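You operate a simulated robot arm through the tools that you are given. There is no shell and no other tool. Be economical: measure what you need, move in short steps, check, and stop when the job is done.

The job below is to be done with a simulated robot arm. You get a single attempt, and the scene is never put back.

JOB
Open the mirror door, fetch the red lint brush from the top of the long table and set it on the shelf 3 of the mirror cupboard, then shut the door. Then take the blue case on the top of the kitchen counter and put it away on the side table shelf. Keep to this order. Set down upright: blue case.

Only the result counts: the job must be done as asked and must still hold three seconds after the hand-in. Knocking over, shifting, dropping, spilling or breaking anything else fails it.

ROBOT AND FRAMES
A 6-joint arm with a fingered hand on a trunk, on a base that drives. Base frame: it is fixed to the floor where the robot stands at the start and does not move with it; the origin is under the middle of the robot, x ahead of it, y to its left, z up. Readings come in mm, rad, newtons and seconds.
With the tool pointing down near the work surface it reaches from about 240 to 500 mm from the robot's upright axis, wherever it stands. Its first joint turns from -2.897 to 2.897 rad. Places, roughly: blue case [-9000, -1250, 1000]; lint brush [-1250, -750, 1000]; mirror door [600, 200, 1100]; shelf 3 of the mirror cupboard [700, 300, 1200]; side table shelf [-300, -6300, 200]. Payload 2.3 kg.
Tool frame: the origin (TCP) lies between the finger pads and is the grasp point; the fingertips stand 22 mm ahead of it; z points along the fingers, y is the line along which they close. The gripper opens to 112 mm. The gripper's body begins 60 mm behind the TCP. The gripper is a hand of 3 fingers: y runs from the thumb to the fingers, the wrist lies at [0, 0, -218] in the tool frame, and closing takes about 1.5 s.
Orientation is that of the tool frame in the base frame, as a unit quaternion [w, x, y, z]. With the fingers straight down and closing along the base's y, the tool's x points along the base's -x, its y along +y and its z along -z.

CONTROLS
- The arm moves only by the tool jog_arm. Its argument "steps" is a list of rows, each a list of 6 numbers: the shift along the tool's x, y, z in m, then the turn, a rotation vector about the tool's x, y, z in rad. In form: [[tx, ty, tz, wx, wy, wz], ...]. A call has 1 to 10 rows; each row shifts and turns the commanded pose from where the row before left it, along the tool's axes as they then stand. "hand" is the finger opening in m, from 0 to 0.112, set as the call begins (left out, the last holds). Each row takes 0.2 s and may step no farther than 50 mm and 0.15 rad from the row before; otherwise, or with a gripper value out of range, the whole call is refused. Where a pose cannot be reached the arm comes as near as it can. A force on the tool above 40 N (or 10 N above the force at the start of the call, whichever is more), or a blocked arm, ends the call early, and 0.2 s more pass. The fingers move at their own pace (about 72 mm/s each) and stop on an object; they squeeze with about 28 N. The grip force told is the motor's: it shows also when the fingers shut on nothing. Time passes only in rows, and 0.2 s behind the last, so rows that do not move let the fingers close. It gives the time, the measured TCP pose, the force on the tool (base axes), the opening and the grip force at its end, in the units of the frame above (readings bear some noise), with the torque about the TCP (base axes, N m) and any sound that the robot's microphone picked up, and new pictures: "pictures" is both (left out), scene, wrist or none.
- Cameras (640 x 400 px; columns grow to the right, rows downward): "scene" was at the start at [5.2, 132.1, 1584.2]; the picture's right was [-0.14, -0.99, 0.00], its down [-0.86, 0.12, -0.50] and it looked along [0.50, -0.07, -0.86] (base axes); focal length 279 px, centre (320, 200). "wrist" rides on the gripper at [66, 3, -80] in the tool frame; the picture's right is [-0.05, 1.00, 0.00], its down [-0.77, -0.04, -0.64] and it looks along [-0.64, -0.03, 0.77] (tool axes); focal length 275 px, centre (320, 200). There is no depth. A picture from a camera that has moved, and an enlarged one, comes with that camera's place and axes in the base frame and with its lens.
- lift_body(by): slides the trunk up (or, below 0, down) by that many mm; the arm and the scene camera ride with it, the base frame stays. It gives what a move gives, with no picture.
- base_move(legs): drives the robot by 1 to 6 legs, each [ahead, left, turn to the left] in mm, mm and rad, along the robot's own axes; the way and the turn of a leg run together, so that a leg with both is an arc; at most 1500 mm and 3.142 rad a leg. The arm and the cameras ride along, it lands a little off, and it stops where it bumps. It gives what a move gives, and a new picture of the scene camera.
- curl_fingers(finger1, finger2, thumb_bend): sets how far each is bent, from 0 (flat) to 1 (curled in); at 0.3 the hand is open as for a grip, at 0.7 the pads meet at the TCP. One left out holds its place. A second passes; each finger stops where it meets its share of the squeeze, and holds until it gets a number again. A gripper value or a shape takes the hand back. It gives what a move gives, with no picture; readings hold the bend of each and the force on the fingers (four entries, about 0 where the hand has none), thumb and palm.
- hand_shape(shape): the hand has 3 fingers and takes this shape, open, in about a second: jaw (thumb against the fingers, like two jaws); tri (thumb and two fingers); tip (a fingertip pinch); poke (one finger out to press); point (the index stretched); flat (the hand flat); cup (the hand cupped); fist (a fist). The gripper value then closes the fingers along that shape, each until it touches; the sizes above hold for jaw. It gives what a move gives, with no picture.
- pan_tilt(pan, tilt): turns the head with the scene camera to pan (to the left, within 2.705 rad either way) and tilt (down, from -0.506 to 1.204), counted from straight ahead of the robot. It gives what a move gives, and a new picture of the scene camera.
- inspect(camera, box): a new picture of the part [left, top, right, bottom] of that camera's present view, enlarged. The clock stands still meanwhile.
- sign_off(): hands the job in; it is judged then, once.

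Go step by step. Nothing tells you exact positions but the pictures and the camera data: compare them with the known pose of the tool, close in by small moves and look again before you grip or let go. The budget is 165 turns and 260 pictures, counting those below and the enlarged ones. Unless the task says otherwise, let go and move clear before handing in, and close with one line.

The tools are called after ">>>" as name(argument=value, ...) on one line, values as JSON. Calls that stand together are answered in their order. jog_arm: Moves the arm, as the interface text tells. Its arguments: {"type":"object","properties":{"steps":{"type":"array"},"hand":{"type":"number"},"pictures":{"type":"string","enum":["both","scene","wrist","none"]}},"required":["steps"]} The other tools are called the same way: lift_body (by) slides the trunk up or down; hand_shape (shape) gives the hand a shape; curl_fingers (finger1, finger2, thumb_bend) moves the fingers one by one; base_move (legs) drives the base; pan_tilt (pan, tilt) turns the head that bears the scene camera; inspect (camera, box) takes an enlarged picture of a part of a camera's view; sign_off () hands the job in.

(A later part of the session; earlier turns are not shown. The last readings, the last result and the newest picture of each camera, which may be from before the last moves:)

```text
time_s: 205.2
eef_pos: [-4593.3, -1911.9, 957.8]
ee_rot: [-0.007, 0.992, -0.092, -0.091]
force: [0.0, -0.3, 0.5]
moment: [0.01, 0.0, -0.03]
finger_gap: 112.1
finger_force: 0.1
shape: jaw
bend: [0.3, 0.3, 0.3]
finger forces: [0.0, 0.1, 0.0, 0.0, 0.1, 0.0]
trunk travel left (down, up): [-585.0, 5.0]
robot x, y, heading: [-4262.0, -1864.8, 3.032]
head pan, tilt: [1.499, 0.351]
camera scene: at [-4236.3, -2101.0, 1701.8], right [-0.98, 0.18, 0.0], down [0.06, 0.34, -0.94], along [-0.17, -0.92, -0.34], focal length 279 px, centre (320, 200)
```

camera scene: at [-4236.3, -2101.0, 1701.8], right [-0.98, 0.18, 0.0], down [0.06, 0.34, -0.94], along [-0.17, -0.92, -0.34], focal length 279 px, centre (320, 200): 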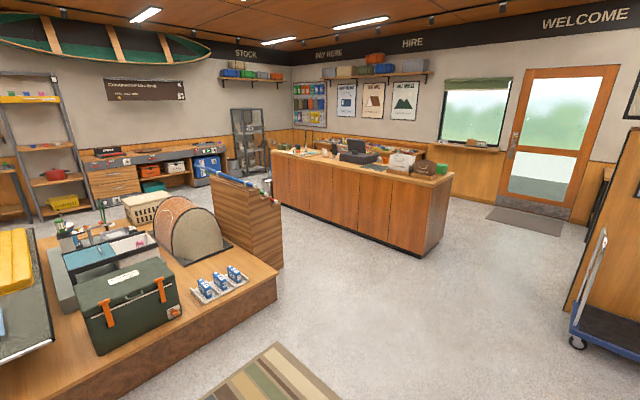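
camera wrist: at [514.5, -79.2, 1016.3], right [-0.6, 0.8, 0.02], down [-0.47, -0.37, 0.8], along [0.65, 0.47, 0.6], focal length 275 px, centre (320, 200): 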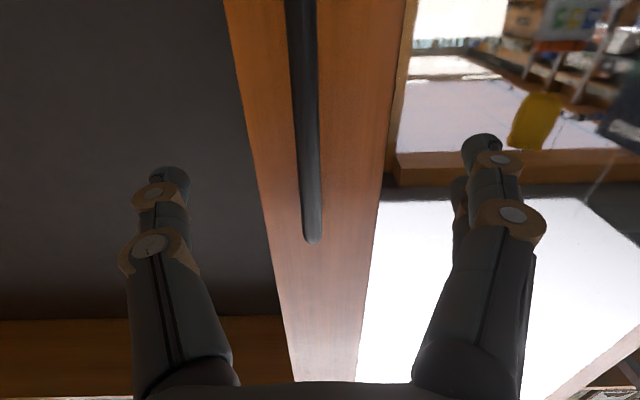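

I see the route: past the cart table toward the kitchen counter, though the gap to the big wooden table may be tight. I'll drive closer and look.

>>> base_move(legs=[[1277, 626, 0], [717, -123, 0]])

>>> pan_tilt(pan=-0.2, tilt=0.55)

```text
time_s: 215.9
eef_pos: [-6631.2, -2191.7, 958.3]
ee_rot: [-0.007, 0.991, -0.094, -0.09]
force: [-1.0, -0.1, -0.5]
moment: [0.01, 0.01, -0.01]
finger_gap: 112.1
finger_force: 0.0
shape: jaw
bend: [0.3, 0.3, 0.3]
finger forces: [0.0, 0.1, 0.0, 0.0, 0.0, 0.1]
trunk travel left (down, up): [-585.0, 5.0]
robot x, y, heading: [-6298.8, -2142.3, 3.026]
head pan, tilt: [1.499, 0.351]
camera scene: at [-6276.0, -2381.1, 1701.8], right [-0.98, 0.18, 0.0], down [0.06, 0.34, -0.94], along [-0.17, -0.92, -0.34], focal length 279 px, centre (320, 200)
```

scene: 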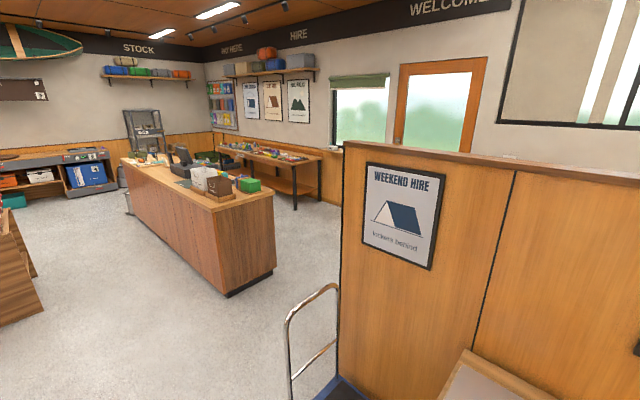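

```text
time_s: 217.6
eef_pos: [-6631.4, -2191.4, 958.4]
ee_rot: [-0.007, 0.991, -0.094, -0.09]
force: [0.1, -0.2, 0.1]
moment: [0.02, -0.02, -0.02]
finger_gap: 112.1
finger_force: 0.0
shape: jaw
bend: [0.3, 0.3, 0.3]
finger forces: [0.0, 0.0, 0.0, 0.1, 0.0, 0.0]
trunk travel left (down, up): [-585.0, 5.0]
robot x, y, heading: [-6303.9, -2143.3, 3.029]
head pan, tilt: [-0.201, 0.55]
camera scene: at [-6344.1, -2262.1, 1683.6], right [0.31, 0.95, 0.0], down [0.5, -0.16, -0.85], along [-0.81, 0.26, -0.52], focal length 279 px, centre (320, 200)
```

scene: 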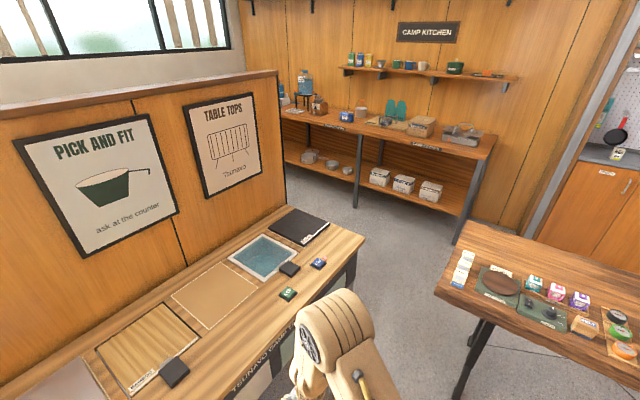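

The direct gap looks only ~420 mm. I'll look to the right to see whether the aisle behind the big table is open from the other end.

>>> pan_tilt(pan=-1.3, tilt=0.45)

>>> pan_tilt(pan=-0.75, tilt=0.6)

>>> inspect(camera="scene", box=[0, 0, 240, 150])

```text
time_s: 218.9
eef_pos: [-6631.9, -2192.3, 958.1]
ee_rot: [-0.007, 0.992, -0.093, -0.091]
force: [0.3, 0.3, 0.0]
moment: [0.0, -0.01, 0.0]
finger_gap: 111.9
finger_force: 0.0
shape: jaw
bend: [0.3, 0.3, 0.3]
finger forces: [0.0, 0.1, 0.1, 0.1, 0.0, 0.1]
trunk travel left (down, up): [-585.0, 5.0]
robot x, y, heading: [-6302.7, -2144.3, 3.028]
head pan, tilt: [-1.3, 0.45]
camera scene: at [-6273.2, -2198.9, 1692.6], right [0.99, 0.16, 0.0], down [0.07, -0.43, -0.9], along [-0.14, 0.89, -0.44], focal length 279 px, centre (320, 200)
```

scene: 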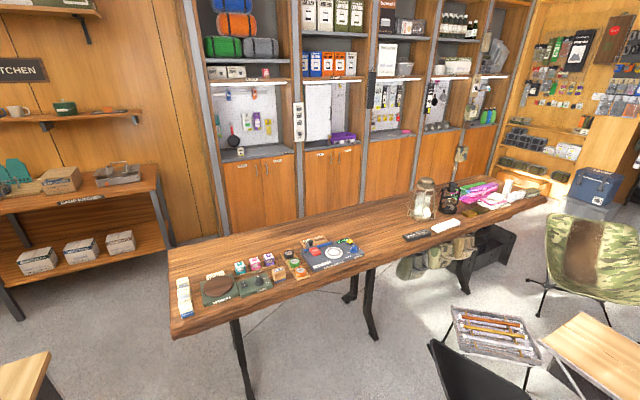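

```text
time_s: 219.9
eef_pos: [-6630.8, -2192.6, 958.4]
ee_rot: [-0.007, 0.991, -0.094, -0.091]
force: [0.2, -0.3, 0.5]
moment: [0.01, 0.0, 0.03]
finger_gap: 112.0
finger_force: 0.1
shape: jaw
bend: [0.3, 0.3, 0.3]
finger forces: [0.0, 0.0, 0.0, 0.0, 0.1, 0.0]
trunk travel left (down, up): [-585.0, 5.0]
robot x, y, heading: [-6300.3, -2144.2, 3.03]
head pan, tilt: [-0.75, 0.6]
camera scene: at [-6316.0, -2222.4, 1679.1], right [0.76, 0.65, 0.0], down [0.37, -0.43, -0.83], along [-0.54, 0.63, -0.56], focal length 279 px, centre (320, 200)
```

scene: 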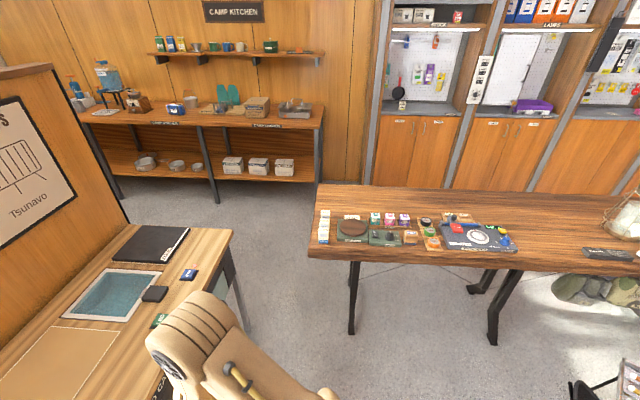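

```text
2.67 times, centred on (120, 75) of scene
camera zoom: at [-6316.0, -2222.4, 1679.1], right [0.76, 0.65, 0.0], down [0.37, -0.43, -0.83], along [-0.54, 0.63, -0.56], focal length 743 px, centre (853, 533)
```

zoom: 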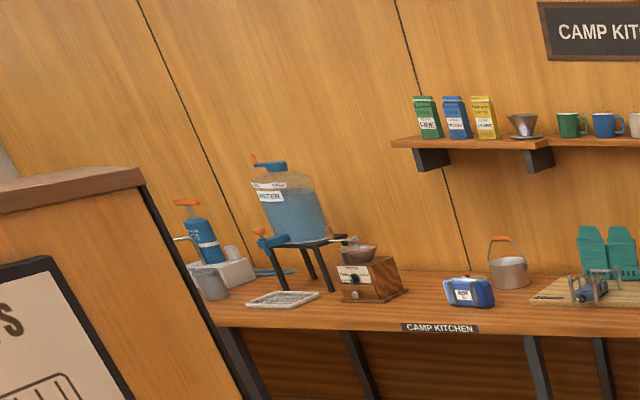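

The gap is only ~420 mm, but there's wide space around the other side of the "Weekend hire" partition. I'll go round that way and look behind it.

>>> base_move(legs=[[-791, 773, 0], [476, 1140, 0]])

>>> pan_tilt(pan=-0.3, tilt=0.35)

```text
time_s: 231.4
eef_pos: [-6534.9, -4121.6, 958.6]
ee_rot: [-0.007, 0.991, -0.094, -0.09]
force: [-0.6, 1.0, -0.4]
moment: [-0.03, 0.01, -0.01]
finger_gap: 112.2
finger_force: 0.1
shape: jaw
bend: [0.3, 0.3, 0.3]
finger forces: [0.0, 0.0, 0.1, 0.1, 0.1, 0.0]
trunk travel left (down, up): [-585.0, 5.0]
robot x, y, heading: [-6203.7, -4072.2, 3.025]
head pan, tilt: [-0.75, 0.6]
camera scene: at [-6220.3, -4152.7, 1679.1], right [0.76, 0.65, 0.0], down [0.37, -0.43, -0.83], along [-0.53, 0.63, -0.56], focal length 279 px, centre (320, 200)
```

scene: 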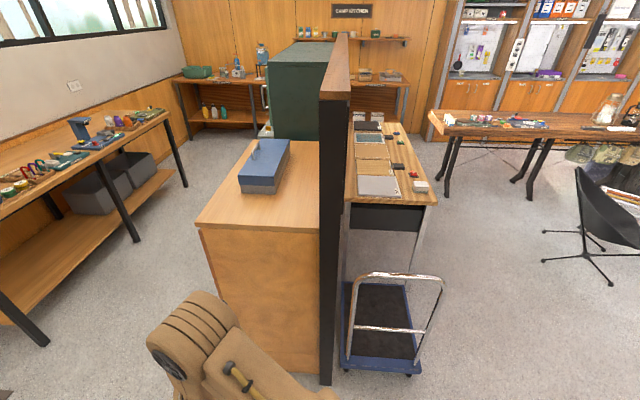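

```text
time_s: 232.3
eef_pos: [-6535.7, -4122.0, 958.2]
ee_rot: [-0.007, 0.991, -0.094, -0.091]
force: [-0.1, -0.3, -0.6]
moment: [-0.02, 0.0, -0.02]
finger_gap: 111.8
finger_force: 0.1
shape: jaw
bend: [0.3, 0.3, 0.3]
finger forces: [0.0, 0.0, 0.0, 0.1, 0.0, 0.0]
trunk travel left (down, up): [-585.0, 5.0]
robot x, y, heading: [-6206.9, -4069.7, 3.027]
head pan, tilt: [-0.3, 0.351]
camera scene: at [-6248.0, -4182.1, 1701.8], right [0.4, 0.91, 0.0], down [0.31, -0.14, -0.94], along [-0.86, 0.38, -0.34], focal length 279 px, centre (320, 200)
```

scene: 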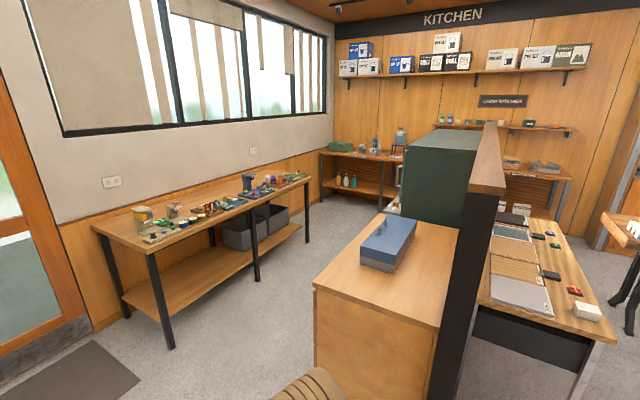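

Behind the partition is a clear ~1.2 m aisle leading to the kitchen counter. I'll drive in and along it.

>>> base_move(legs=[[763, 319, 0], [663, -75, 0], [0, 0, -0.83], [1300, 0, 0]])

>>> pan_tilt(pan=-0.4, tilt=0.5)

```text
time_s: 248.3
eef_pos: [-8676.6, -2897.8, 959.4]
ee_rot: [-0.042, 0.872, -0.482, -0.08]
force: [-0.6, -0.1, 0.2]
moment: [-0.01, 0.0, 0.03]
finger_gap: 112.0
finger_force: 0.0
shape: jaw
bend: [0.3, 0.3, 0.3]
finger forces: [0.0, 0.0, 0.0, 0.0, 0.0, 0.0]
trunk travel left (down, up): [-585.0, 5.0]
robot x, y, heading: [-8413.9, -3107.7, 2.203]
head pan, tilt: [-0.3, 0.351]
camera scene: at [-8524.1, -3150.1, 1701.8], right [0.94, 0.33, 0.0], down [0.11, -0.32, -0.94], along [-0.31, 0.89, -0.34], focal length 279 px, centre (320, 200)
```

scene: 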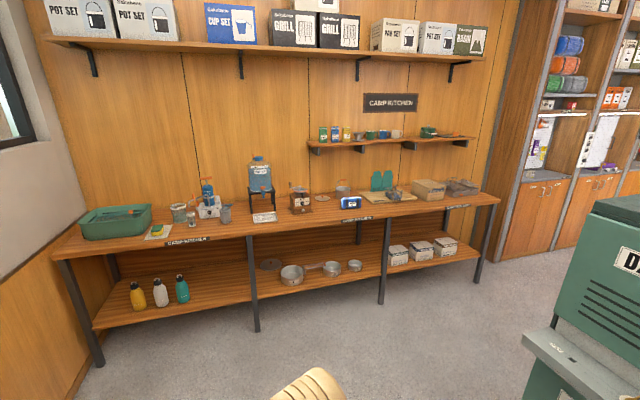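

```text
time_s: 249.0
eef_pos: [-8674.4, -2899.4, 958.3]
ee_rot: [-0.042, 0.872, -0.481, -0.08]
force: [-0.6, 1.0, -0.8]
moment: [0.0, 0.0, 0.04]
finger_gap: 111.7
finger_force: 0.1
shape: jaw
bend: [0.3, 0.3, 0.3]
finger forces: [0.0, 0.0, 0.1, 0.0, 0.0, 0.0]
trunk travel left (down, up): [-585.0, 5.0]
robot x, y, heading: [-8409.9, -3109.4, 2.213]
head pan, tilt: [-0.4, 0.499]
camera scene: at [-8514.6, -3149.7, 1688.2], right [0.97, 0.24, 0.0], down [0.11, -0.46, -0.88], along [-0.21, 0.85, -0.48], focal length 279 px, centre (320, 200)
```

scene: 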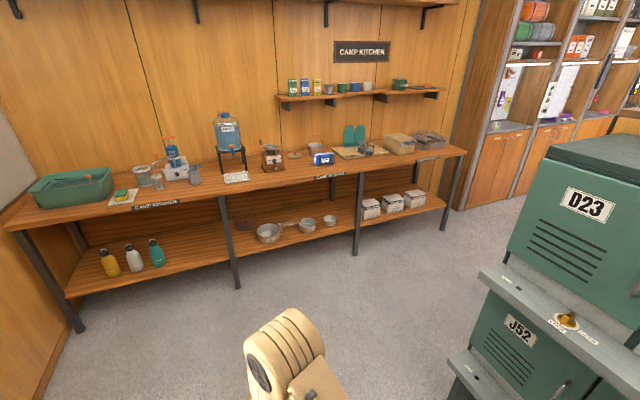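

The blue case is on the counter near (-8987, -1128, 935). I'll move in front of it, leaving distance for the arm, and look closely.

>>> base_move(legs=[[900, 0, 0], [331, -722, 0]])

>>> pan_tilt(pan=0.0, tilt=0.75)

>>> inspect(camera="scene", box=[200, 50, 440, 200])

```text
time_s: 257.6
eef_pos: [-8823.6, -1482.4, 957.7]
ee_rot: [-0.042, 0.873, -0.479, -0.08]
force: [0.2, -0.9, -0.2]
moment: [-0.02, 0.01, -0.02]
finger_gap: 111.9
finger_force: 0.1
shape: jaw
bend: [0.3, 0.3, 0.3]
finger forces: [0.1, 0.0, 0.0, 0.0, 0.1, 0.0]
trunk travel left (down, up): [-585.0, 5.0]
robot x, y, heading: [-8562.8, -1691.2, 2.21]
head pan, tilt: [-0.4, 0.499]
camera scene: at [-8662.0, -1732.8, 1688.2], right [0.97, 0.24, 0.0], down [0.11, -0.46, -0.88], along [-0.21, 0.85, -0.48], focal length 279 px, centre (320, 200)
```

scene: 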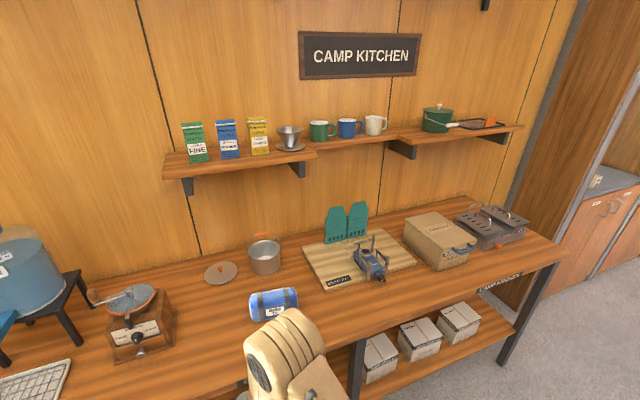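

```text
time_s: 258.4
eef_pos: [-8823.3, -1482.1, 958.5]
ee_rot: [-0.041, 0.874, -0.478, -0.079]
force: [0.2, -0.3, 0.6]
moment: [0.01, 0.03, 0.05]
finger_gap: 111.8
finger_force: 0.1
shape: jaw
bend: [0.3, 0.3, 0.3]
finger forces: [0.0, 0.0, 0.1, 0.0, 0.0, 0.0]
trunk travel left (down, up): [-585.0, 5.0]
robot x, y, heading: [-8560.4, -1686.1, 2.216]
head pan, tilt: [0.0, 0.75]
camera scene: at [-8689.9, -1754.9, 1666.2], right [0.8, 0.6, 0.0], down [0.41, -0.55, -0.73], along [-0.44, 0.59, -0.68], focal length 279 px, centre (320, 200)
```

scene: 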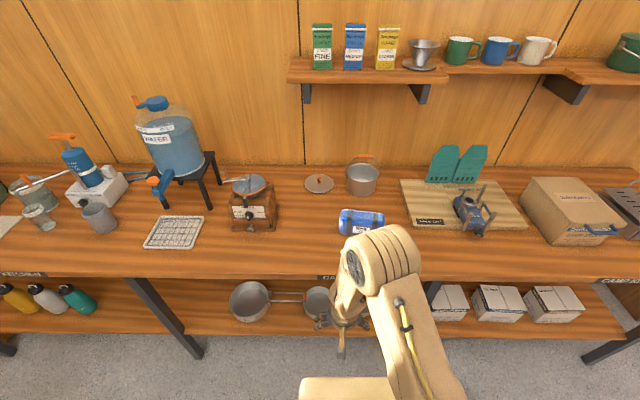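

```text
2.67 times, centred on (320, 125) of scene
camera zoom: at [-8689.9, -1754.9, 1666.2], right [0.8, 0.6, 0.0], down [0.41, -0.55, -0.73], along [-0.44, 0.59, -0.68], focal length 743 px, centre (320, 400)
```

zoom: 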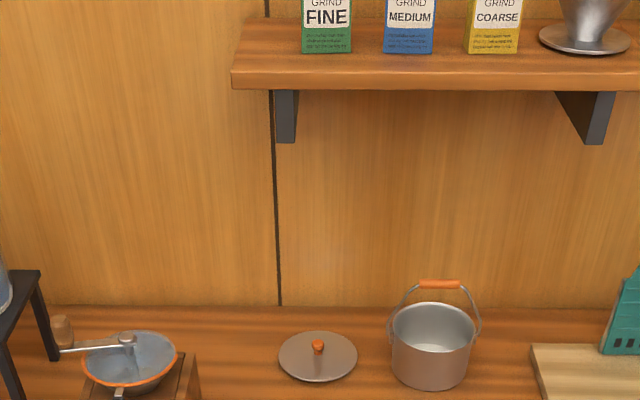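

The blue case sits ~740 mm straight ahead, about 215 mm behind the counter edge. I'll raise the hand and drive 240 mm closer, then use the wrist camera.

>>> jog_arm(steps=[[-0.009, 0, -0.049, 0, 0, 0], [-0.009, 0, -0.049, 0, 0, 0]], pictures="none")

>>> base_move(legs=[[200, 0, 0]])

>>> inspect(camera="wrist", box=[0, 0, 640, 400])

```text
time_s: 259.0
eef_pos: [-8856.3, -1504.7, 1025.0]
ee_rot: [0.046, 0.874, -0.462, -0.141]
force: [-0.7, -0.4, 0.5]
moment: [-0.02, -0.03, 0.0]
finger_gap: 112.1
finger_force: 0.1
shape: jaw
bend: [0.3, 0.3, 0.3]
finger forces: [0.1, 0.1, 0.1, 0.0, 0.1, 0.0]
out of reach, approached as far as the arm can: row 1, 2
trunk travel left (down, up): [-585.0, 5.0]
robot x, y, heading: [-8561.9, -1691.5, 2.216]
head pan, tilt: [0.0, 0.75]
```

```text
time_s: 260.6
eef_pos: [-8975.2, -1344.0, 1024.6]
ee_rot: [0.043, 0.876, -0.46, -0.14]
force: [-0.9, -0.1, 0.6]
moment: [-0.04, -0.01, 0.01]
finger_gap: 111.9
finger_force: 0.1
shape: jaw
bend: [0.3, 0.3, 0.3]
finger forces: [0.1, 0.0, 0.0, 0.1, 0.1, 0.1]
trunk travel left (down, up): [-585.0, 5.0]
robot x, y, heading: [-8678.9, -1529.6, 2.213]
head pan, tilt: [0.0, 0.75]
camera scene: at [-8809.8, -1595.0, 1666.2], right [0.8, 0.6, 0.0], down [0.41, -0.55, -0.73], along [-0.44, 0.59, -0.68], focal length 279 px, centre (320, 200)
```

scene: 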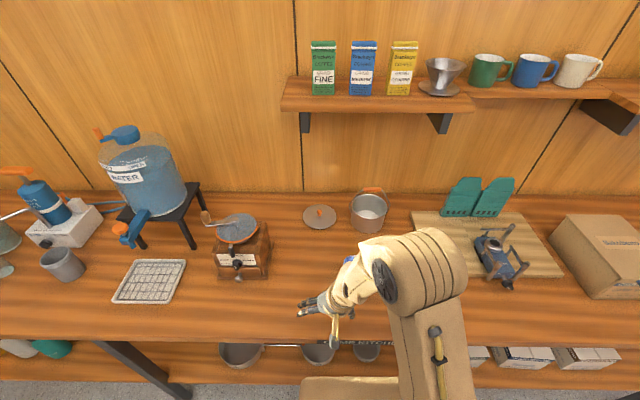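

```text
1.00 times, centred on (320, 200) of wrist (not enlarged: the box is as wide or as high as the picture)
camera zoom: at [-8919.2, -1405.1, 1089.9], right [-0.82, -0.53, 0.22], down [-0.2, 0.62, 0.76], along [-0.54, 0.58, -0.61], focal length 275 px, centre (320, 200)
```

zoom: 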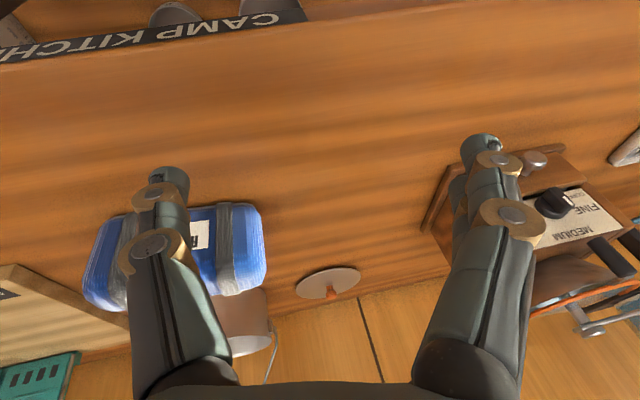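

The case is at about (-8990, -1080) and its long side runs along the counter, so I need the fingers to close front-to-back. I'll first level the hand and turn it a quarter turn at a safe height.

>>> jog_arm(steps=[[0, 0, 0, 0.104, 0.1025, 0], [0, 0, 0, 0.104, 0.1025, 0], [-0.02, -0.03, 0, 0, 0, 0.1428], [-0.02, -0.03, 0, 0, 0, 0.1428], [-0.0, -0.03, 0, 0, 0, 0.1428], [0, 0, 0, 0, 0, 0.1428], [0, 0, 0, 0, 0, 0.1428], [0, 0, 0, 0, 0, 0.1428]], pictures="scene")

```text
time_s: 262.4
eef_pos: [-8914.7, -1269.9, 1025.6]
ee_rot: [-0.001, -0.612, 0.791, 0.002]
force: [0.2, 0.0, -0.4]
moment: [0.03, 0.0, -0.01]
finger_gap: 112.0
finger_force: 0.0
shape: jaw
bend: [0.3, 0.3, 0.3]
finger forces: [0.0, 0.0, 0.0, 0.0, 0.1, 0.0]
trunk travel left (down, up): [-585.0, 5.0]
robot x, y, heading: [-8677.7, -1530.4, 2.208]
head pan, tilt: [0.0, 0.75]
camera scene: at [-8809.5, -1595.5, 1666.2], right [0.8, 0.6, 0.0], down [0.41, -0.55, -0.73], along [-0.44, 0.59, -0.68], focal length 279 px, centre (320, 200)
```

scene: 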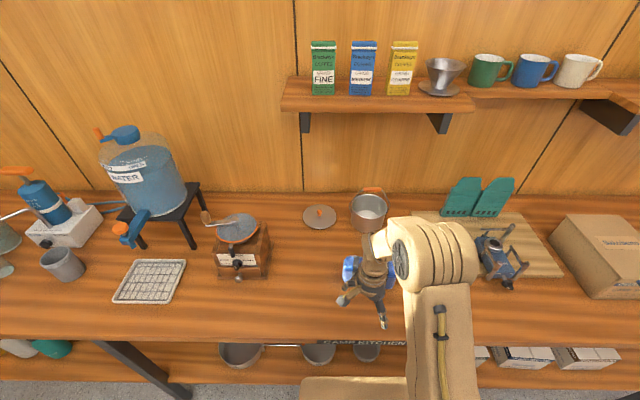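

>>> jog_arm(steps=[[0, 0, 0, 0, 0, 0.135], [0, 0, 0, 0, 0, 0.135], [0, 0, 0, 0, 0, 0.135], [0, 0, 0, 0, 0, 0.135], [0, 0, 0, 0, 0, 0.135]], pictures="both")

```text
time_s: 263.6
eef_pos: [-8914.4, -1271.1, 1025.1]
ee_rot: [-0.002, -0.314, 0.949, 0.001]
force: [-0.3, -0.3, -0.1]
moment: [-0.02, 0.01, 0.02]
finger_gap: 111.9
finger_force: 0.1
shape: jaw
bend: [0.3, 0.3, 0.3]
finger forces: [0.0, 0.0, 0.0, 0.0, 0.0, 0.0]
trunk travel left (down, up): [-585.0, 5.0]
robot x, y, heading: [-8682.6, -1530.3, 2.212]
head pan, tilt: [0.0, 0.75]
camera scene: at [-8809.4, -1595.5, 1666.2], right [0.8, 0.6, 0.0], down [0.41, -0.55, -0.73], along [-0.44, 0.59, -0.68], focal length 279 px, centre (320, 200)
camera wrist: at [-8969.9, -1308.6, 1106.6], right [-0.56, 0.83, 0.0], down [0.64, 0.43, 0.63], along [0.52, 0.36, -0.77], focal length 275 px, centre (320, 200)
```

scene: 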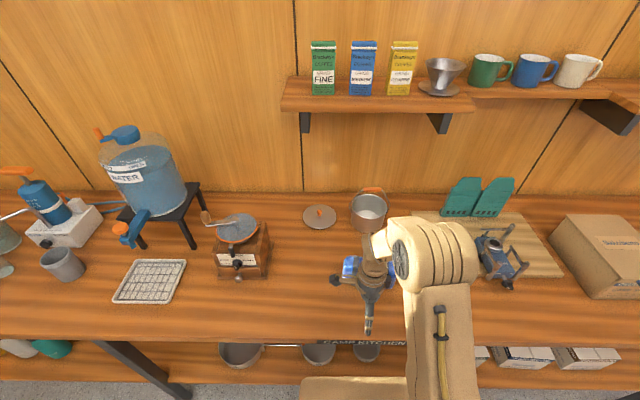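
wrist: 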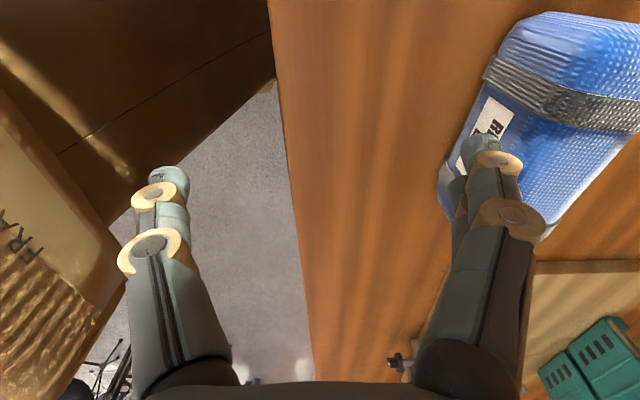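

The hand is turned correctly; the case is ahead (right in this view). I'll drive 70 mm closer and shift the hand over to see it centred.

>>> base_move(legs=[[70, 0, 0]])

>>> jog_arm(steps=[[0.01, 0.035, 0, 0, 0, 0], [0.01, 0.035, 0, 0, 0, 0], [0.01, 0.03, 0, 0, 0, 0]], pictures="wrist")

```text
time_s: 264.6
eef_pos: [-8957.6, -1213.3, 1025.0]
ee_rot: [-0.002, -0.316, 0.949, 0.002]
force: [-0.3, -0.7, -0.6]
moment: [0.01, -0.02, 0.02]
finger_gap: 111.8
finger_force: 0.0
shape: jaw
bend: [0.3, 0.3, 0.3]
finger forces: [0.0, 0.1, 0.0, 0.1, 0.0, 0.1]
trunk travel left (down, up): [-585.0, 5.0]
robot x, y, heading: [-8726.6, -1476.0, 2.213]
head pan, tilt: [0.0, 0.75]
camera scene: at [-8852.3, -1538.2, 1666.2], right [0.8, 0.6, 0.0], down [0.41, -0.55, -0.73], along [-0.44, 0.58, -0.68], focal length 279 px, centre (320, 200)
```

scene: 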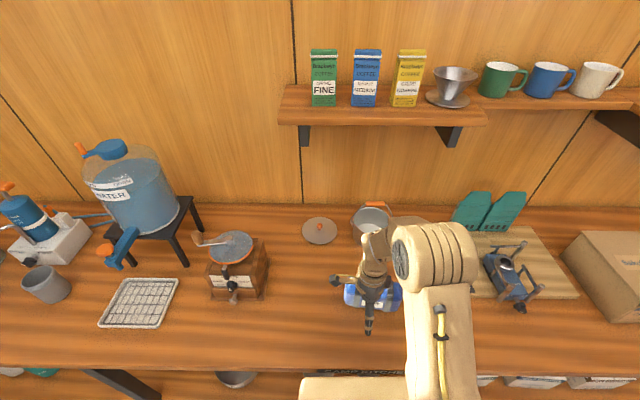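

```text
time_s: 265.4
eef_pos: [-9041.6, -1151.9, 1025.7]
ee_rot: [-0.001, -0.316, 0.949, 0.001]
force: [0.6, -0.1, 0.3]
moment: [0.02, 0.0, 0.0]
finger_gap: 111.9
finger_force: 0.0
shape: jaw
bend: [0.3, 0.3, 0.3]
finger forces: [0.0, 0.0, 0.1, 0.0, 0.0, 0.0]
trunk travel left (down, up): [-585.0, 5.0]
robot x, y, heading: [-8726.0, -1473.1, 2.212]
head pan, tilt: [0.0, 0.75]
camera wrist: at [-9096.5, -1190.6, 1107.4], right [-0.56, 0.83, 0.0], down [0.64, 0.43, 0.63], along [0.52, 0.36, -0.77], focal length 275 px, centre (320, 200)
```

wrist: 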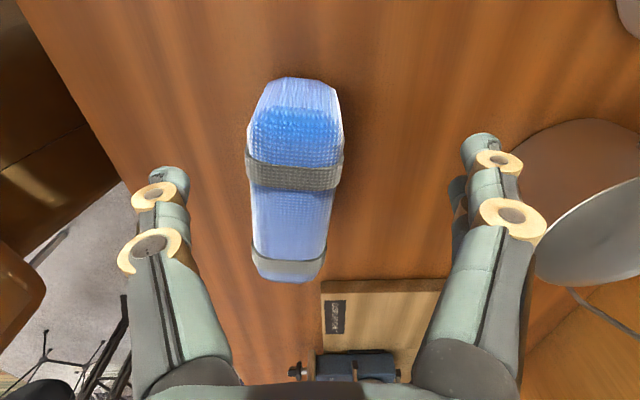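

Now the case is clearly seen: ~175 mm long, ~80 mm wide, lying along angle 0.51. As with the brush, I'll align with it and tilt the hand along its length, testing reach at height.

>>> jog_arm(steps=[[-0.033, -0.011, 0, 0, 0, 0.065], [-0.033, -0.011, 0, 0, 0, 0.065], [0, 0, 0, 0, -0.15, 0], [0, 0, 0, 0, -0.15, 0], [0, 0, 0, 0, -0.15, 0], [0, 0, 0, 0, -0.15, 0], [0, 0, 0, 0, -0.15, 0], [0, 0, 0, 0, -0.15, 0]], pictures="both")

```text
time_s: 267.2
eef_pos: [-8975.7, -1133.7, 1024.2]
ee_rot: [0.42, -0.227, 0.872, 0.111]
force: [-1.0, 0.5, 0.0]
moment: [0.02, -0.01, 0.02]
finger_gap: 111.8
finger_force: 0.1
shape: jaw
bend: [0.3, 0.3, 0.3]
finger forces: [0.0, 0.0, 0.1, 0.0, 0.0, 0.0]
trunk travel left (down, up): [-585.0, 5.0]
robot x, y, heading: [-8725.5, -1473.5, 2.212]
head pan, tilt: [0.0, 0.75]
camera scene: at [-8852.2, -1539.5, 1666.1], right [0.8, 0.6, 0.0], down [0.41, -0.55, -0.73], along [-0.44, 0.59, -0.68], focal length 279 px, centre (320, 200)
camera wrist: at [-9067.3, -1181.9, 1024.2], right [-0.46, 0.88, 0.04], down [0.0, -0.04, 1.0], along [0.89, 0.46, 0.02], focal length 275 px, centre (320, 200)
```

scene: 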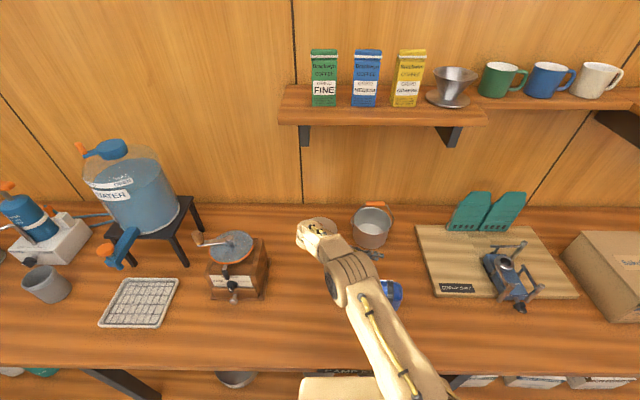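
wrist: 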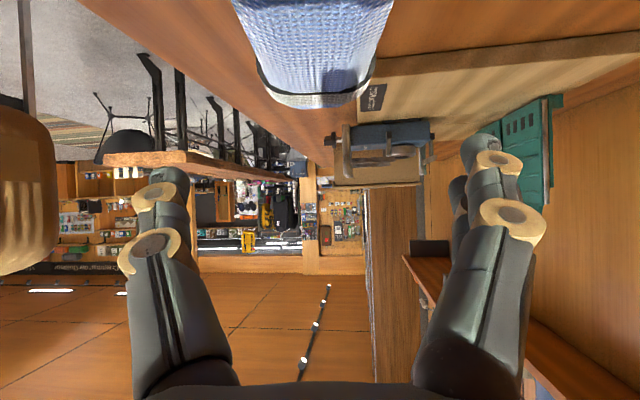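

The tilt pose is reached and the hand is centred over the case. I'll descend 40 mm and check clearance again.

>>> jog_arm(steps=[[0.0157, 0, 0.0124, 0, 0, 0], [0.0157, 0, 0.0124, 0, 0, 0]], pictures="both")

```text
time_s: 267.8
eef_pos: [-8974.8, -1132.1, 984.6]
ee_rot: [0.419, -0.228, 0.871, 0.112]
force: [1.0, -0.7, -0.3]
moment: [-0.02, 0.0, 0.01]
finger_gap: 111.9
finger_force: 0.1
shape: jaw
bend: [0.3, 0.3, 0.3]
finger forces: [0.1, 0.0, 0.1, 0.1, 0.0, 0.1]
trunk travel left (down, up): [-585.0, 5.0]
robot x, y, heading: [-8723.0, -1472.5, 2.219]
head pan, tilt: [0.0, 0.75]
camera scene: at [-8851.5, -1539.3, 1666.2], right [0.8, 0.6, 0.0], down [0.41, -0.55, -0.73], along [-0.44, 0.59, -0.68], focal length 279 px, centre (320, 200)
camera wrist: at [-9067.7, -1181.6, 984.3], right [-0.47, 0.88, 0.04], down [0.0, -0.04, 1.0], along [0.89, 0.46, 0.02], focal length 275 px, centre (320, 200)
```

scene: 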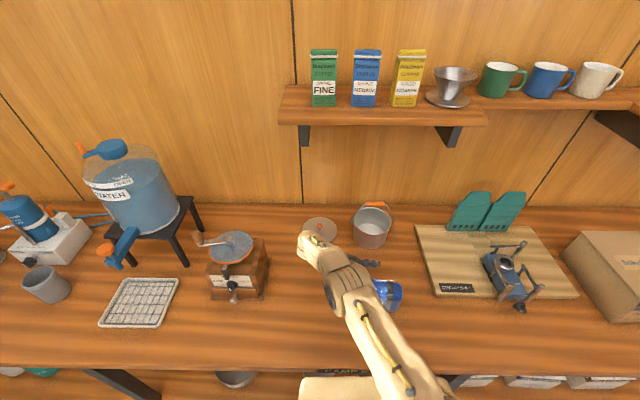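
wrist: 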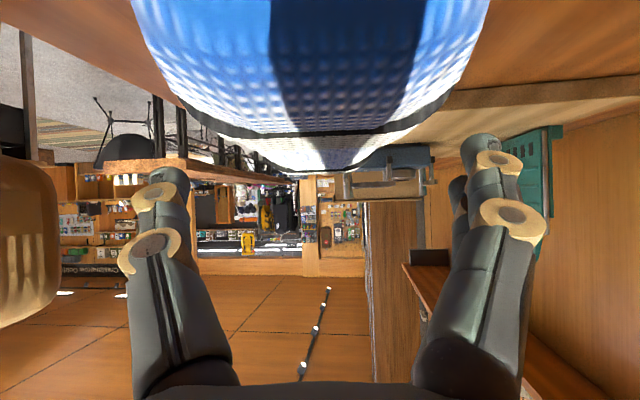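

The case top is at z≈967, so I'll tilt a bit less (43°) to keep the palm clear of it, and descend to grasp height.

>>> jog_arm(steps=[[0, 0, 0, 0, 0.15, 0], [0.007, 0, 0.011, 0, 0, 0], [0.007, 0, 0.011, 0, 0, 0]], pictures="both")

>>> inspect(camera="scene", box=[280, 220, 440, 320])

```text
time_s: 268.6
eef_pos: [-8970.0, -1130.0, 959.0]
ee_rot: [0.353, -0.234, 0.901, 0.094]
force: [0.8, -0.5, -0.3]
moment: [-0.01, 0.0, -0.02]
finger_gap: 112.0
finger_force: 0.1
shape: jaw
bend: [0.3, 0.3, 0.3]
finger forces: [0.0, 0.0, 0.0, 0.0, 0.0, 0.0]
trunk travel left (down, up): [-585.0, 5.0]
robot x, y, heading: [-8723.4, -1474.6, 2.216]
head pan, tilt: [0.0, 0.75]
camera scene: at [-8851.2, -1539.3, 1666.2], right [0.8, 0.6, 0.0], down [0.41, -0.55, -0.73], along [-0.44, 0.59, -0.68], focal length 279 px, centre (320, 200)
camera wrist: at [-9062.4, -1179.6, 974.3], right [-0.46, 0.89, 0.04], down [0.14, 0.03, 0.99], along [0.88, 0.46, -0.13], focal length 275 px, centre (320, 200)
```

scene: 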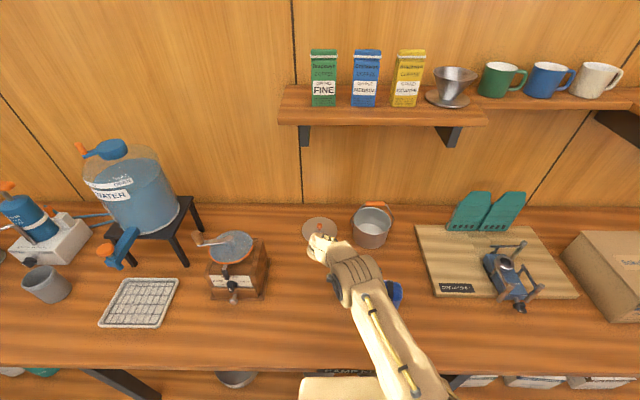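
wrist: 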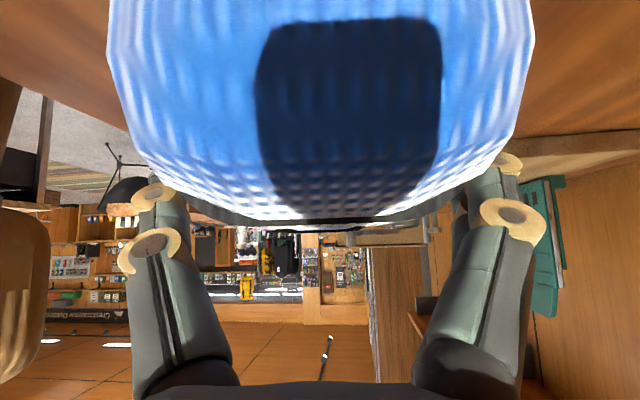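

```text
4.00 times, centred on (360, 270) of scene
camera zoom: at [-8851.2, -1539.3, 1666.2], right [0.8, 0.6, 0.0], down [0.41, -0.55, -0.73], along [-0.44, 0.59, -0.68], focal length 1114 px, centre (160, -80)
```

zoom: 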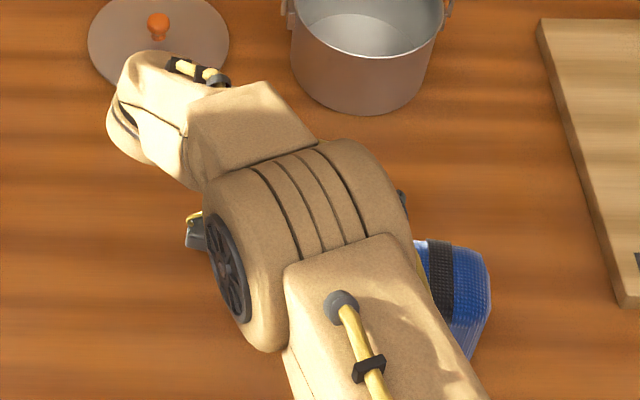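

The case end is centred between thumb and fingers. Descending 12 mm more and closing.

>>> jog_arm(steps=[[0.004, 0, 0.0044, 0, 0, 0], [0.004, 0, 0.0044, 0, 0, 0], [0, 0, 0, 0, 0, 0]], pictures="none")

>>> jog_arm(steps=[[0, 0, 0, 0, 0, 0], [0, 0, 0, 0, 0, 0], [0, 0, 0, 0, 0, 0], [0, 0, 0, 0, 0, 0], [0, 0, 0, 0, 0, 0], [0, 0, 0, 0, 0, 0]], hand=0, pictures="both")

```text
time_s: 269.4
eef_pos: [-8971.4, -1130.5, 947.8]
ee_rot: [0.352, -0.235, 0.901, 0.094]
force: [-0.3, 0.4, 0.2]
moment: [-0.03, 0.03, 0.04]
finger_gap: 112.1
finger_force: 0.0
shape: jaw
bend: [0.3, 0.3, 0.3]
finger forces: [0.2, 0.0, 0.1, 0.0, 0.1, 0.1]
trunk travel left (down, up): [-585.0, 5.0]
robot x, y, heading: [-8725.9, -1472.0, 2.216]
head pan, tilt: [0.0, 0.75]
```

```text
time_s: 270.8
eef_pos: [-8970.5, -1130.2, 949.1]
ee_rot: [0.352, -0.236, 0.901, 0.096]
force: [0.2, 1.6, -0.1]
moment: [-0.02, -0.01, -0.07]
finger_gap: 53.5
finger_force: 27.5
shape: jaw
bend: [0.73, 0.73, 0.7]
finger forces: [13.3, 12.7, 0.0, 0.0, 25.5, 0.1]
trunk travel left (down, up): [-585.0, 5.0]
robot x, y, heading: [-8724.8, -1470.8, 2.213]
head pan, tilt: [0.0, 0.75]
camera scene: at [-8851.5, -1539.2, 1666.2], right [0.8, 0.6, 0.0], down [0.41, -0.55, -0.73], along [-0.44, 0.59, -0.68], focal length 279 px, centre (320, 200)
camera wrist: at [-9062.4, -1179.1, 962.4], right [-0.46, 0.89, 0.04], down [0.14, 0.03, 0.99], along [0.88, 0.46, -0.13], focal length 275 px, centre (320, 200)
```

scene: 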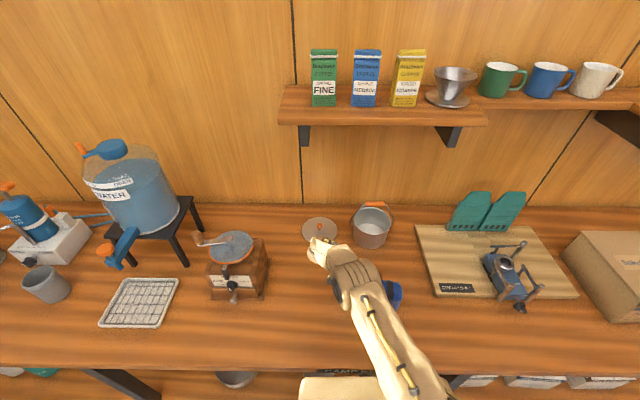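
wrist: 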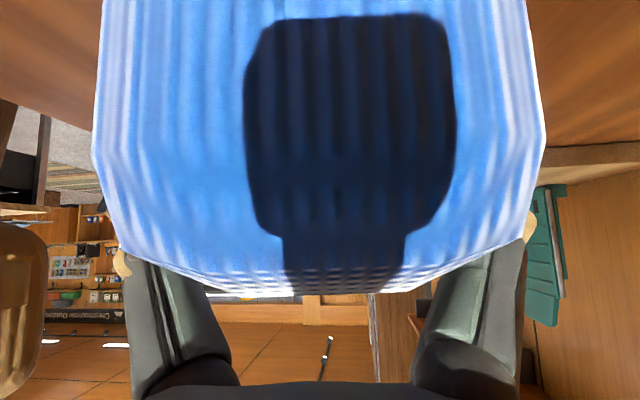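

Gripped at 53.5 mm with balanced forces. Lifting slowly with the arm.

>>> jog_arm(steps=[[-0.0068, 0, -0.0073, 0, 0, 0], [-0.0136, 0, -0.0146, 0, 0, 0], [-0.017, 0, -0.0183, 0, 0, 0], [-0.017, 0, -0.0183, 0, 0, 0], [-0.017, 0, -0.0183, 0, 0, 0]], pictures="both")

```text
time_s: 272.0
eef_pos: [-8969.5, -1130.7, 1053.7]
ee_rot: [0.353, -0.235, 0.901, 0.094]
force: [-0.5, 0.4, -1.5]
moment: [-0.03, -0.01, 0.01]
finger_gap: 53.6
finger_force: 28.3
shape: jaw
bend: [0.73, 0.73, 0.7]
finger forces: [12.8, 12.9, 0.0, 0.0, 25.7, 0.0]
trunk travel left (down, up): [-585.0, 5.0]
robot x, y, heading: [-8721.3, -1470.9, 2.222]
head pan, tilt: [0.0, 0.75]
camera scene: at [-8851.3, -1539.5, 1666.2], right [0.8, 0.6, 0.0], down [0.41, -0.55, -0.73], along [-0.44, 0.59, -0.68], focal length 279 px, centre (320, 200)
camera wrist: at [-9061.5, -1179.2, 1067.9], right [-0.46, 0.89, 0.04], down [0.14, 0.03, 0.99], along [0.88, 0.46, -0.13], focal length 275 px, centre (320, 200)
```

scene: 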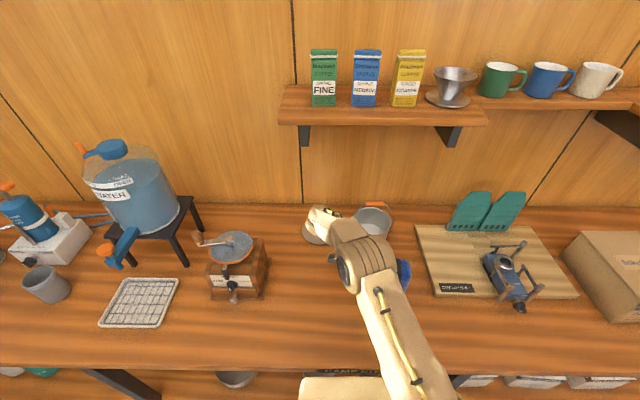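
wrist: 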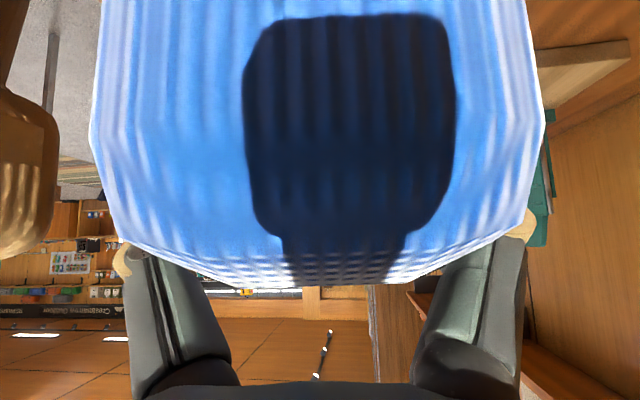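

The case is held securely. I'll back away from the counter and return through the aisle behind the partition.

>>> base_move(legs=[[-350, 0, 0], [-265, 691, 0], [-900, 0, 0], [-1300, 0, 0], [-450, 0, 0]])

>>> base_move(legs=[[0, 0, -2.22]])

```text
time_s: 290.7
eef_pos: [-7555.2, -4148.8, 1052.8]
ee_rot: [0.352, -0.238, 0.9, 0.095]
force: [0.0, 0.0, -1.4]
moment: [0.03, 0.01, -0.05]
finger_gap: 53.5
finger_force: 27.4
shape: jaw
bend: [0.73, 0.73, 0.7]
finger forces: [12.7, 12.9, 0.0, 0.0, 25.7, 0.1]
trunk travel left (down, up): [-585.0, 5.0]
robot x, y, heading: [-7308.3, -4491.3, 2.218]
head pan, tilt: [0.0, 0.75]
camera scene: at [-7435.2, -4557.6, 1666.2], right [0.8, 0.6, 0.0], down [0.41, -0.54, -0.73], along [-0.44, 0.58, -0.68], focal length 279 px, centre (320, 200)
```

scene: 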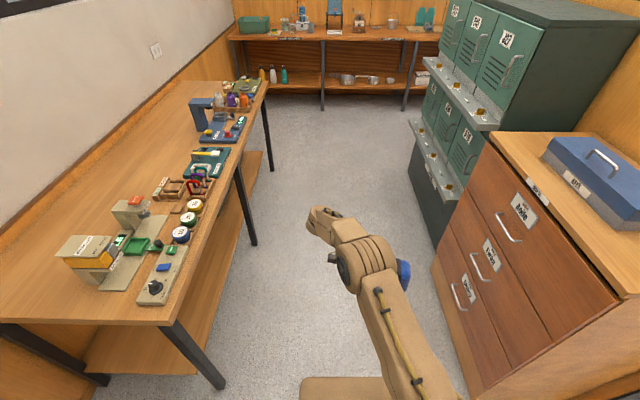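

```text
time_s: 296.4
eef_pos: [-6886.4, -4513.2, 1051.8]
ee_rot: [0.238, 0.71, 0.603, -0.277]
force: [0.1, 0.2, -1.4]
moment: [-0.01, 0.02, 0.01]
finger_gap: 53.2
finger_force: 28.0
shape: jaw
bend: [0.73, 0.73, 0.7]
finger forces: [12.5, 12.7, 0.0, 0.0, 25.2, 0.1]
trunk travel left (down, up): [-585.0, 5.0]
robot x, y, heading: [-7310.7, -4492.7, -0.033]
head pan, tilt: [0.0, 0.75]
camera scene: at [-7281.7, -4350.9, 1666.2], right [-0.03, -1.0, 0.0], down [-0.68, 0.02, -0.73], along [0.73, -0.02, -0.68], focal length 279 px, centre (320, 200)
```

scene: 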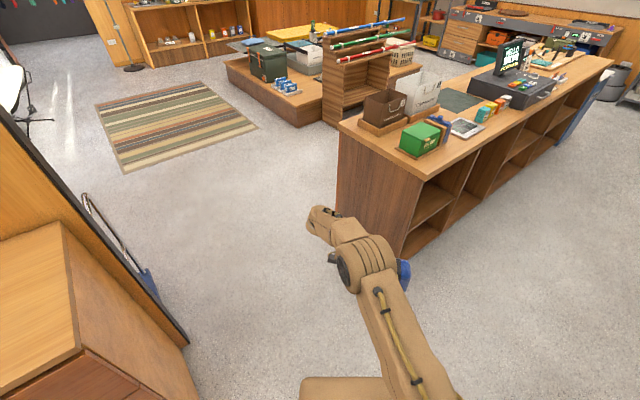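

The way is clear between the partition and the hire counter. Driving out and looking toward the side table location.

>>> base_move(legs=[[901, 272, 0], [920, 340, 0]])

>>> pan_tilt(pan=-0.5, tilt=0.3)

>>> inspect(camera="scene", box=[100, 80, 420, 280])

```text
time_s: 306.0
eef_pos: [-5057.0, -3950.0, 1053.1]
ee_rot: [0.239, 0.708, 0.604, -0.276]
force: [0.2, -0.1, -1.9]
moment: [-0.02, -0.02, -0.02]
finger_gap: 52.9
finger_force: 28.3
shape: jaw
bend: [0.73, 0.73, 0.7]
finger forces: [12.6, 12.6, 0.1, 0.1, 25.4, 0.1]
trunk travel left (down, up): [-585.0, 5.0]
robot x, y, heading: [-5481.1, -3926.9, -0.027]
head pan, tilt: [0.0, 0.75]
camera scene: at [-5453.7, -3787.5, 1666.2], right [-0.03, -1.0, 0.0], down [-0.68, 0.02, -0.73], along [0.73, -0.02, -0.68], focal length 279 px, centre (320, 200)
```

scene: 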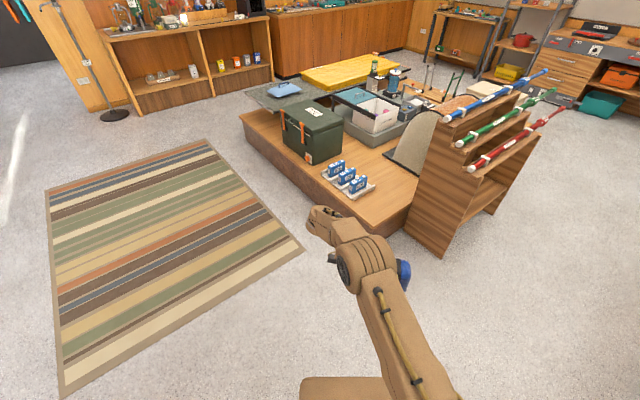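

```text
time_s: 306.9
eef_pos: [-5058.3, -3947.8, 1053.0]
ee_rot: [0.238, 0.708, 0.604, -0.276]
force: [-0.6, 0.2, -2.0]
moment: [0.01, -0.01, -0.07]
finger_gap: 52.8
finger_force: 28.3
shape: jaw
bend: [0.73, 0.73, 0.7]
finger forces: [12.6, 12.7, 0.0, 0.0, 25.3, 0.0]
trunk travel left (down, up): [-585.0, 5.0]
robot x, y, heading: [-5481.6, -3926.8, -0.025]
head pan, tilt: [-0.499, 0.3]
camera scene: at [-5456.0, -3832.1, 1706.5], right [-0.5, -0.86, 0.0], down [-0.26, 0.15, -0.95], along [0.83, -0.48, -0.3], focal length 279 px, centre (320, 200)
```

scene: 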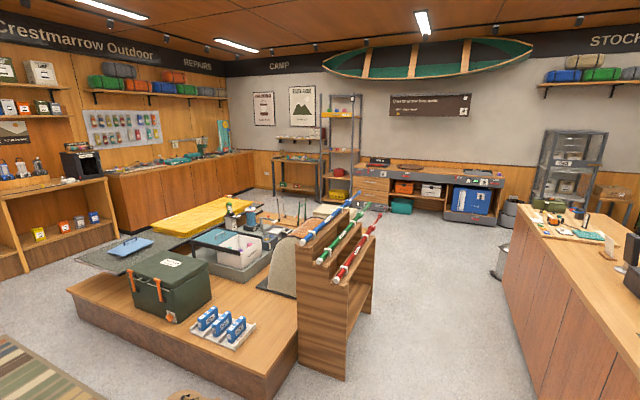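

```text
2.00 times, centred on (260, 180) of scene
camera zoom: at [-5456.0, -3832.1, 1706.5], right [-0.5, -0.86, 0.0], down [-0.26, 0.15, -0.95], along [0.83, -0.48, -0.3], focal length 557 px, centre (440, 240)
```

zoom: 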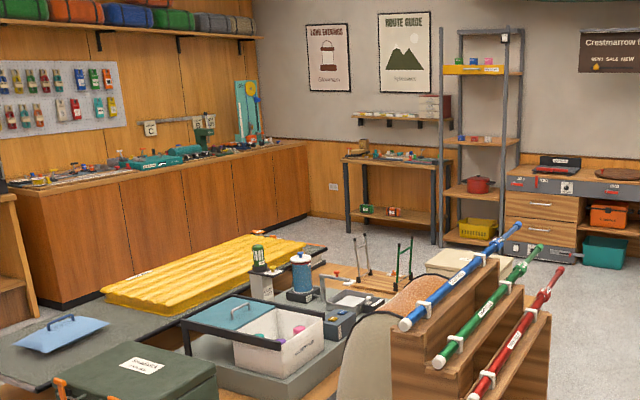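

The side table is the dark-legged one by the far wall: its low shelf at z≈200 with wide clearance (top ≈750), two small boxes on its left half. I'll drive through the passage by the rack and look again.

>>> base_move(legs=[[803, -1013, 0]])

>>> inspect(camera="scene", box=[80, 100, 400, 300])

```text
time_s: 313.4
eef_pos: [-4296.5, -4991.5, 1053.7]
ee_rot: [0.237, 0.711, 0.602, -0.277]
force: [-0.3, -0.3, -1.9]
moment: [0.01, -0.04, 0.0]
finger_gap: 53.1
finger_force: 28.0
shape: jaw
bend: [0.73, 0.73, 0.7]
finger forces: [12.6, 12.7, 0.0, 0.0, 25.2, 0.0]
trunk travel left (down, up): [-585.0, 5.0]
robot x, y, heading: [-4718.9, -4964.6, -0.035]
head pan, tilt: [-0.499, 0.3]
camera scene: at [-4695.2, -4870.8, 1706.6], right [-0.51, -0.86, 0.0], down [-0.25, 0.15, -0.96], along [0.82, -0.49, -0.3], focal length 279 px, centre (320, 200)
```

scene: 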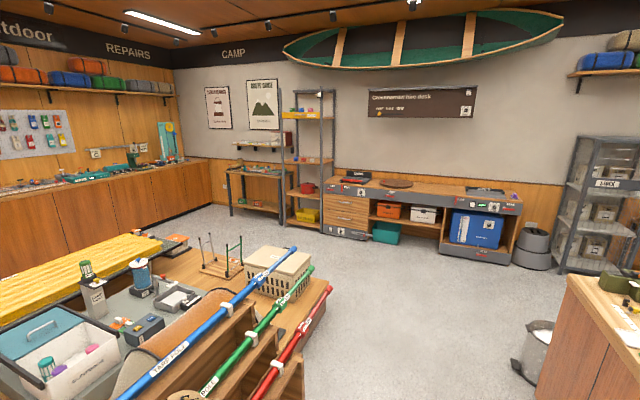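

```text
2.00 times, centred on (240, 200) of scene
camera zoom: at [-4695.2, -4870.8, 1706.6], right [-0.51, -0.86, 0.0], down [-0.25, 0.15, -0.96], along [0.82, -0.49, -0.3], focal length 557 px, centre (480, 200)
```

zoom: 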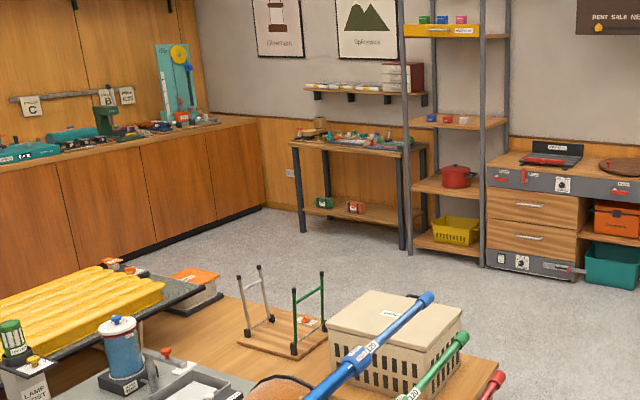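

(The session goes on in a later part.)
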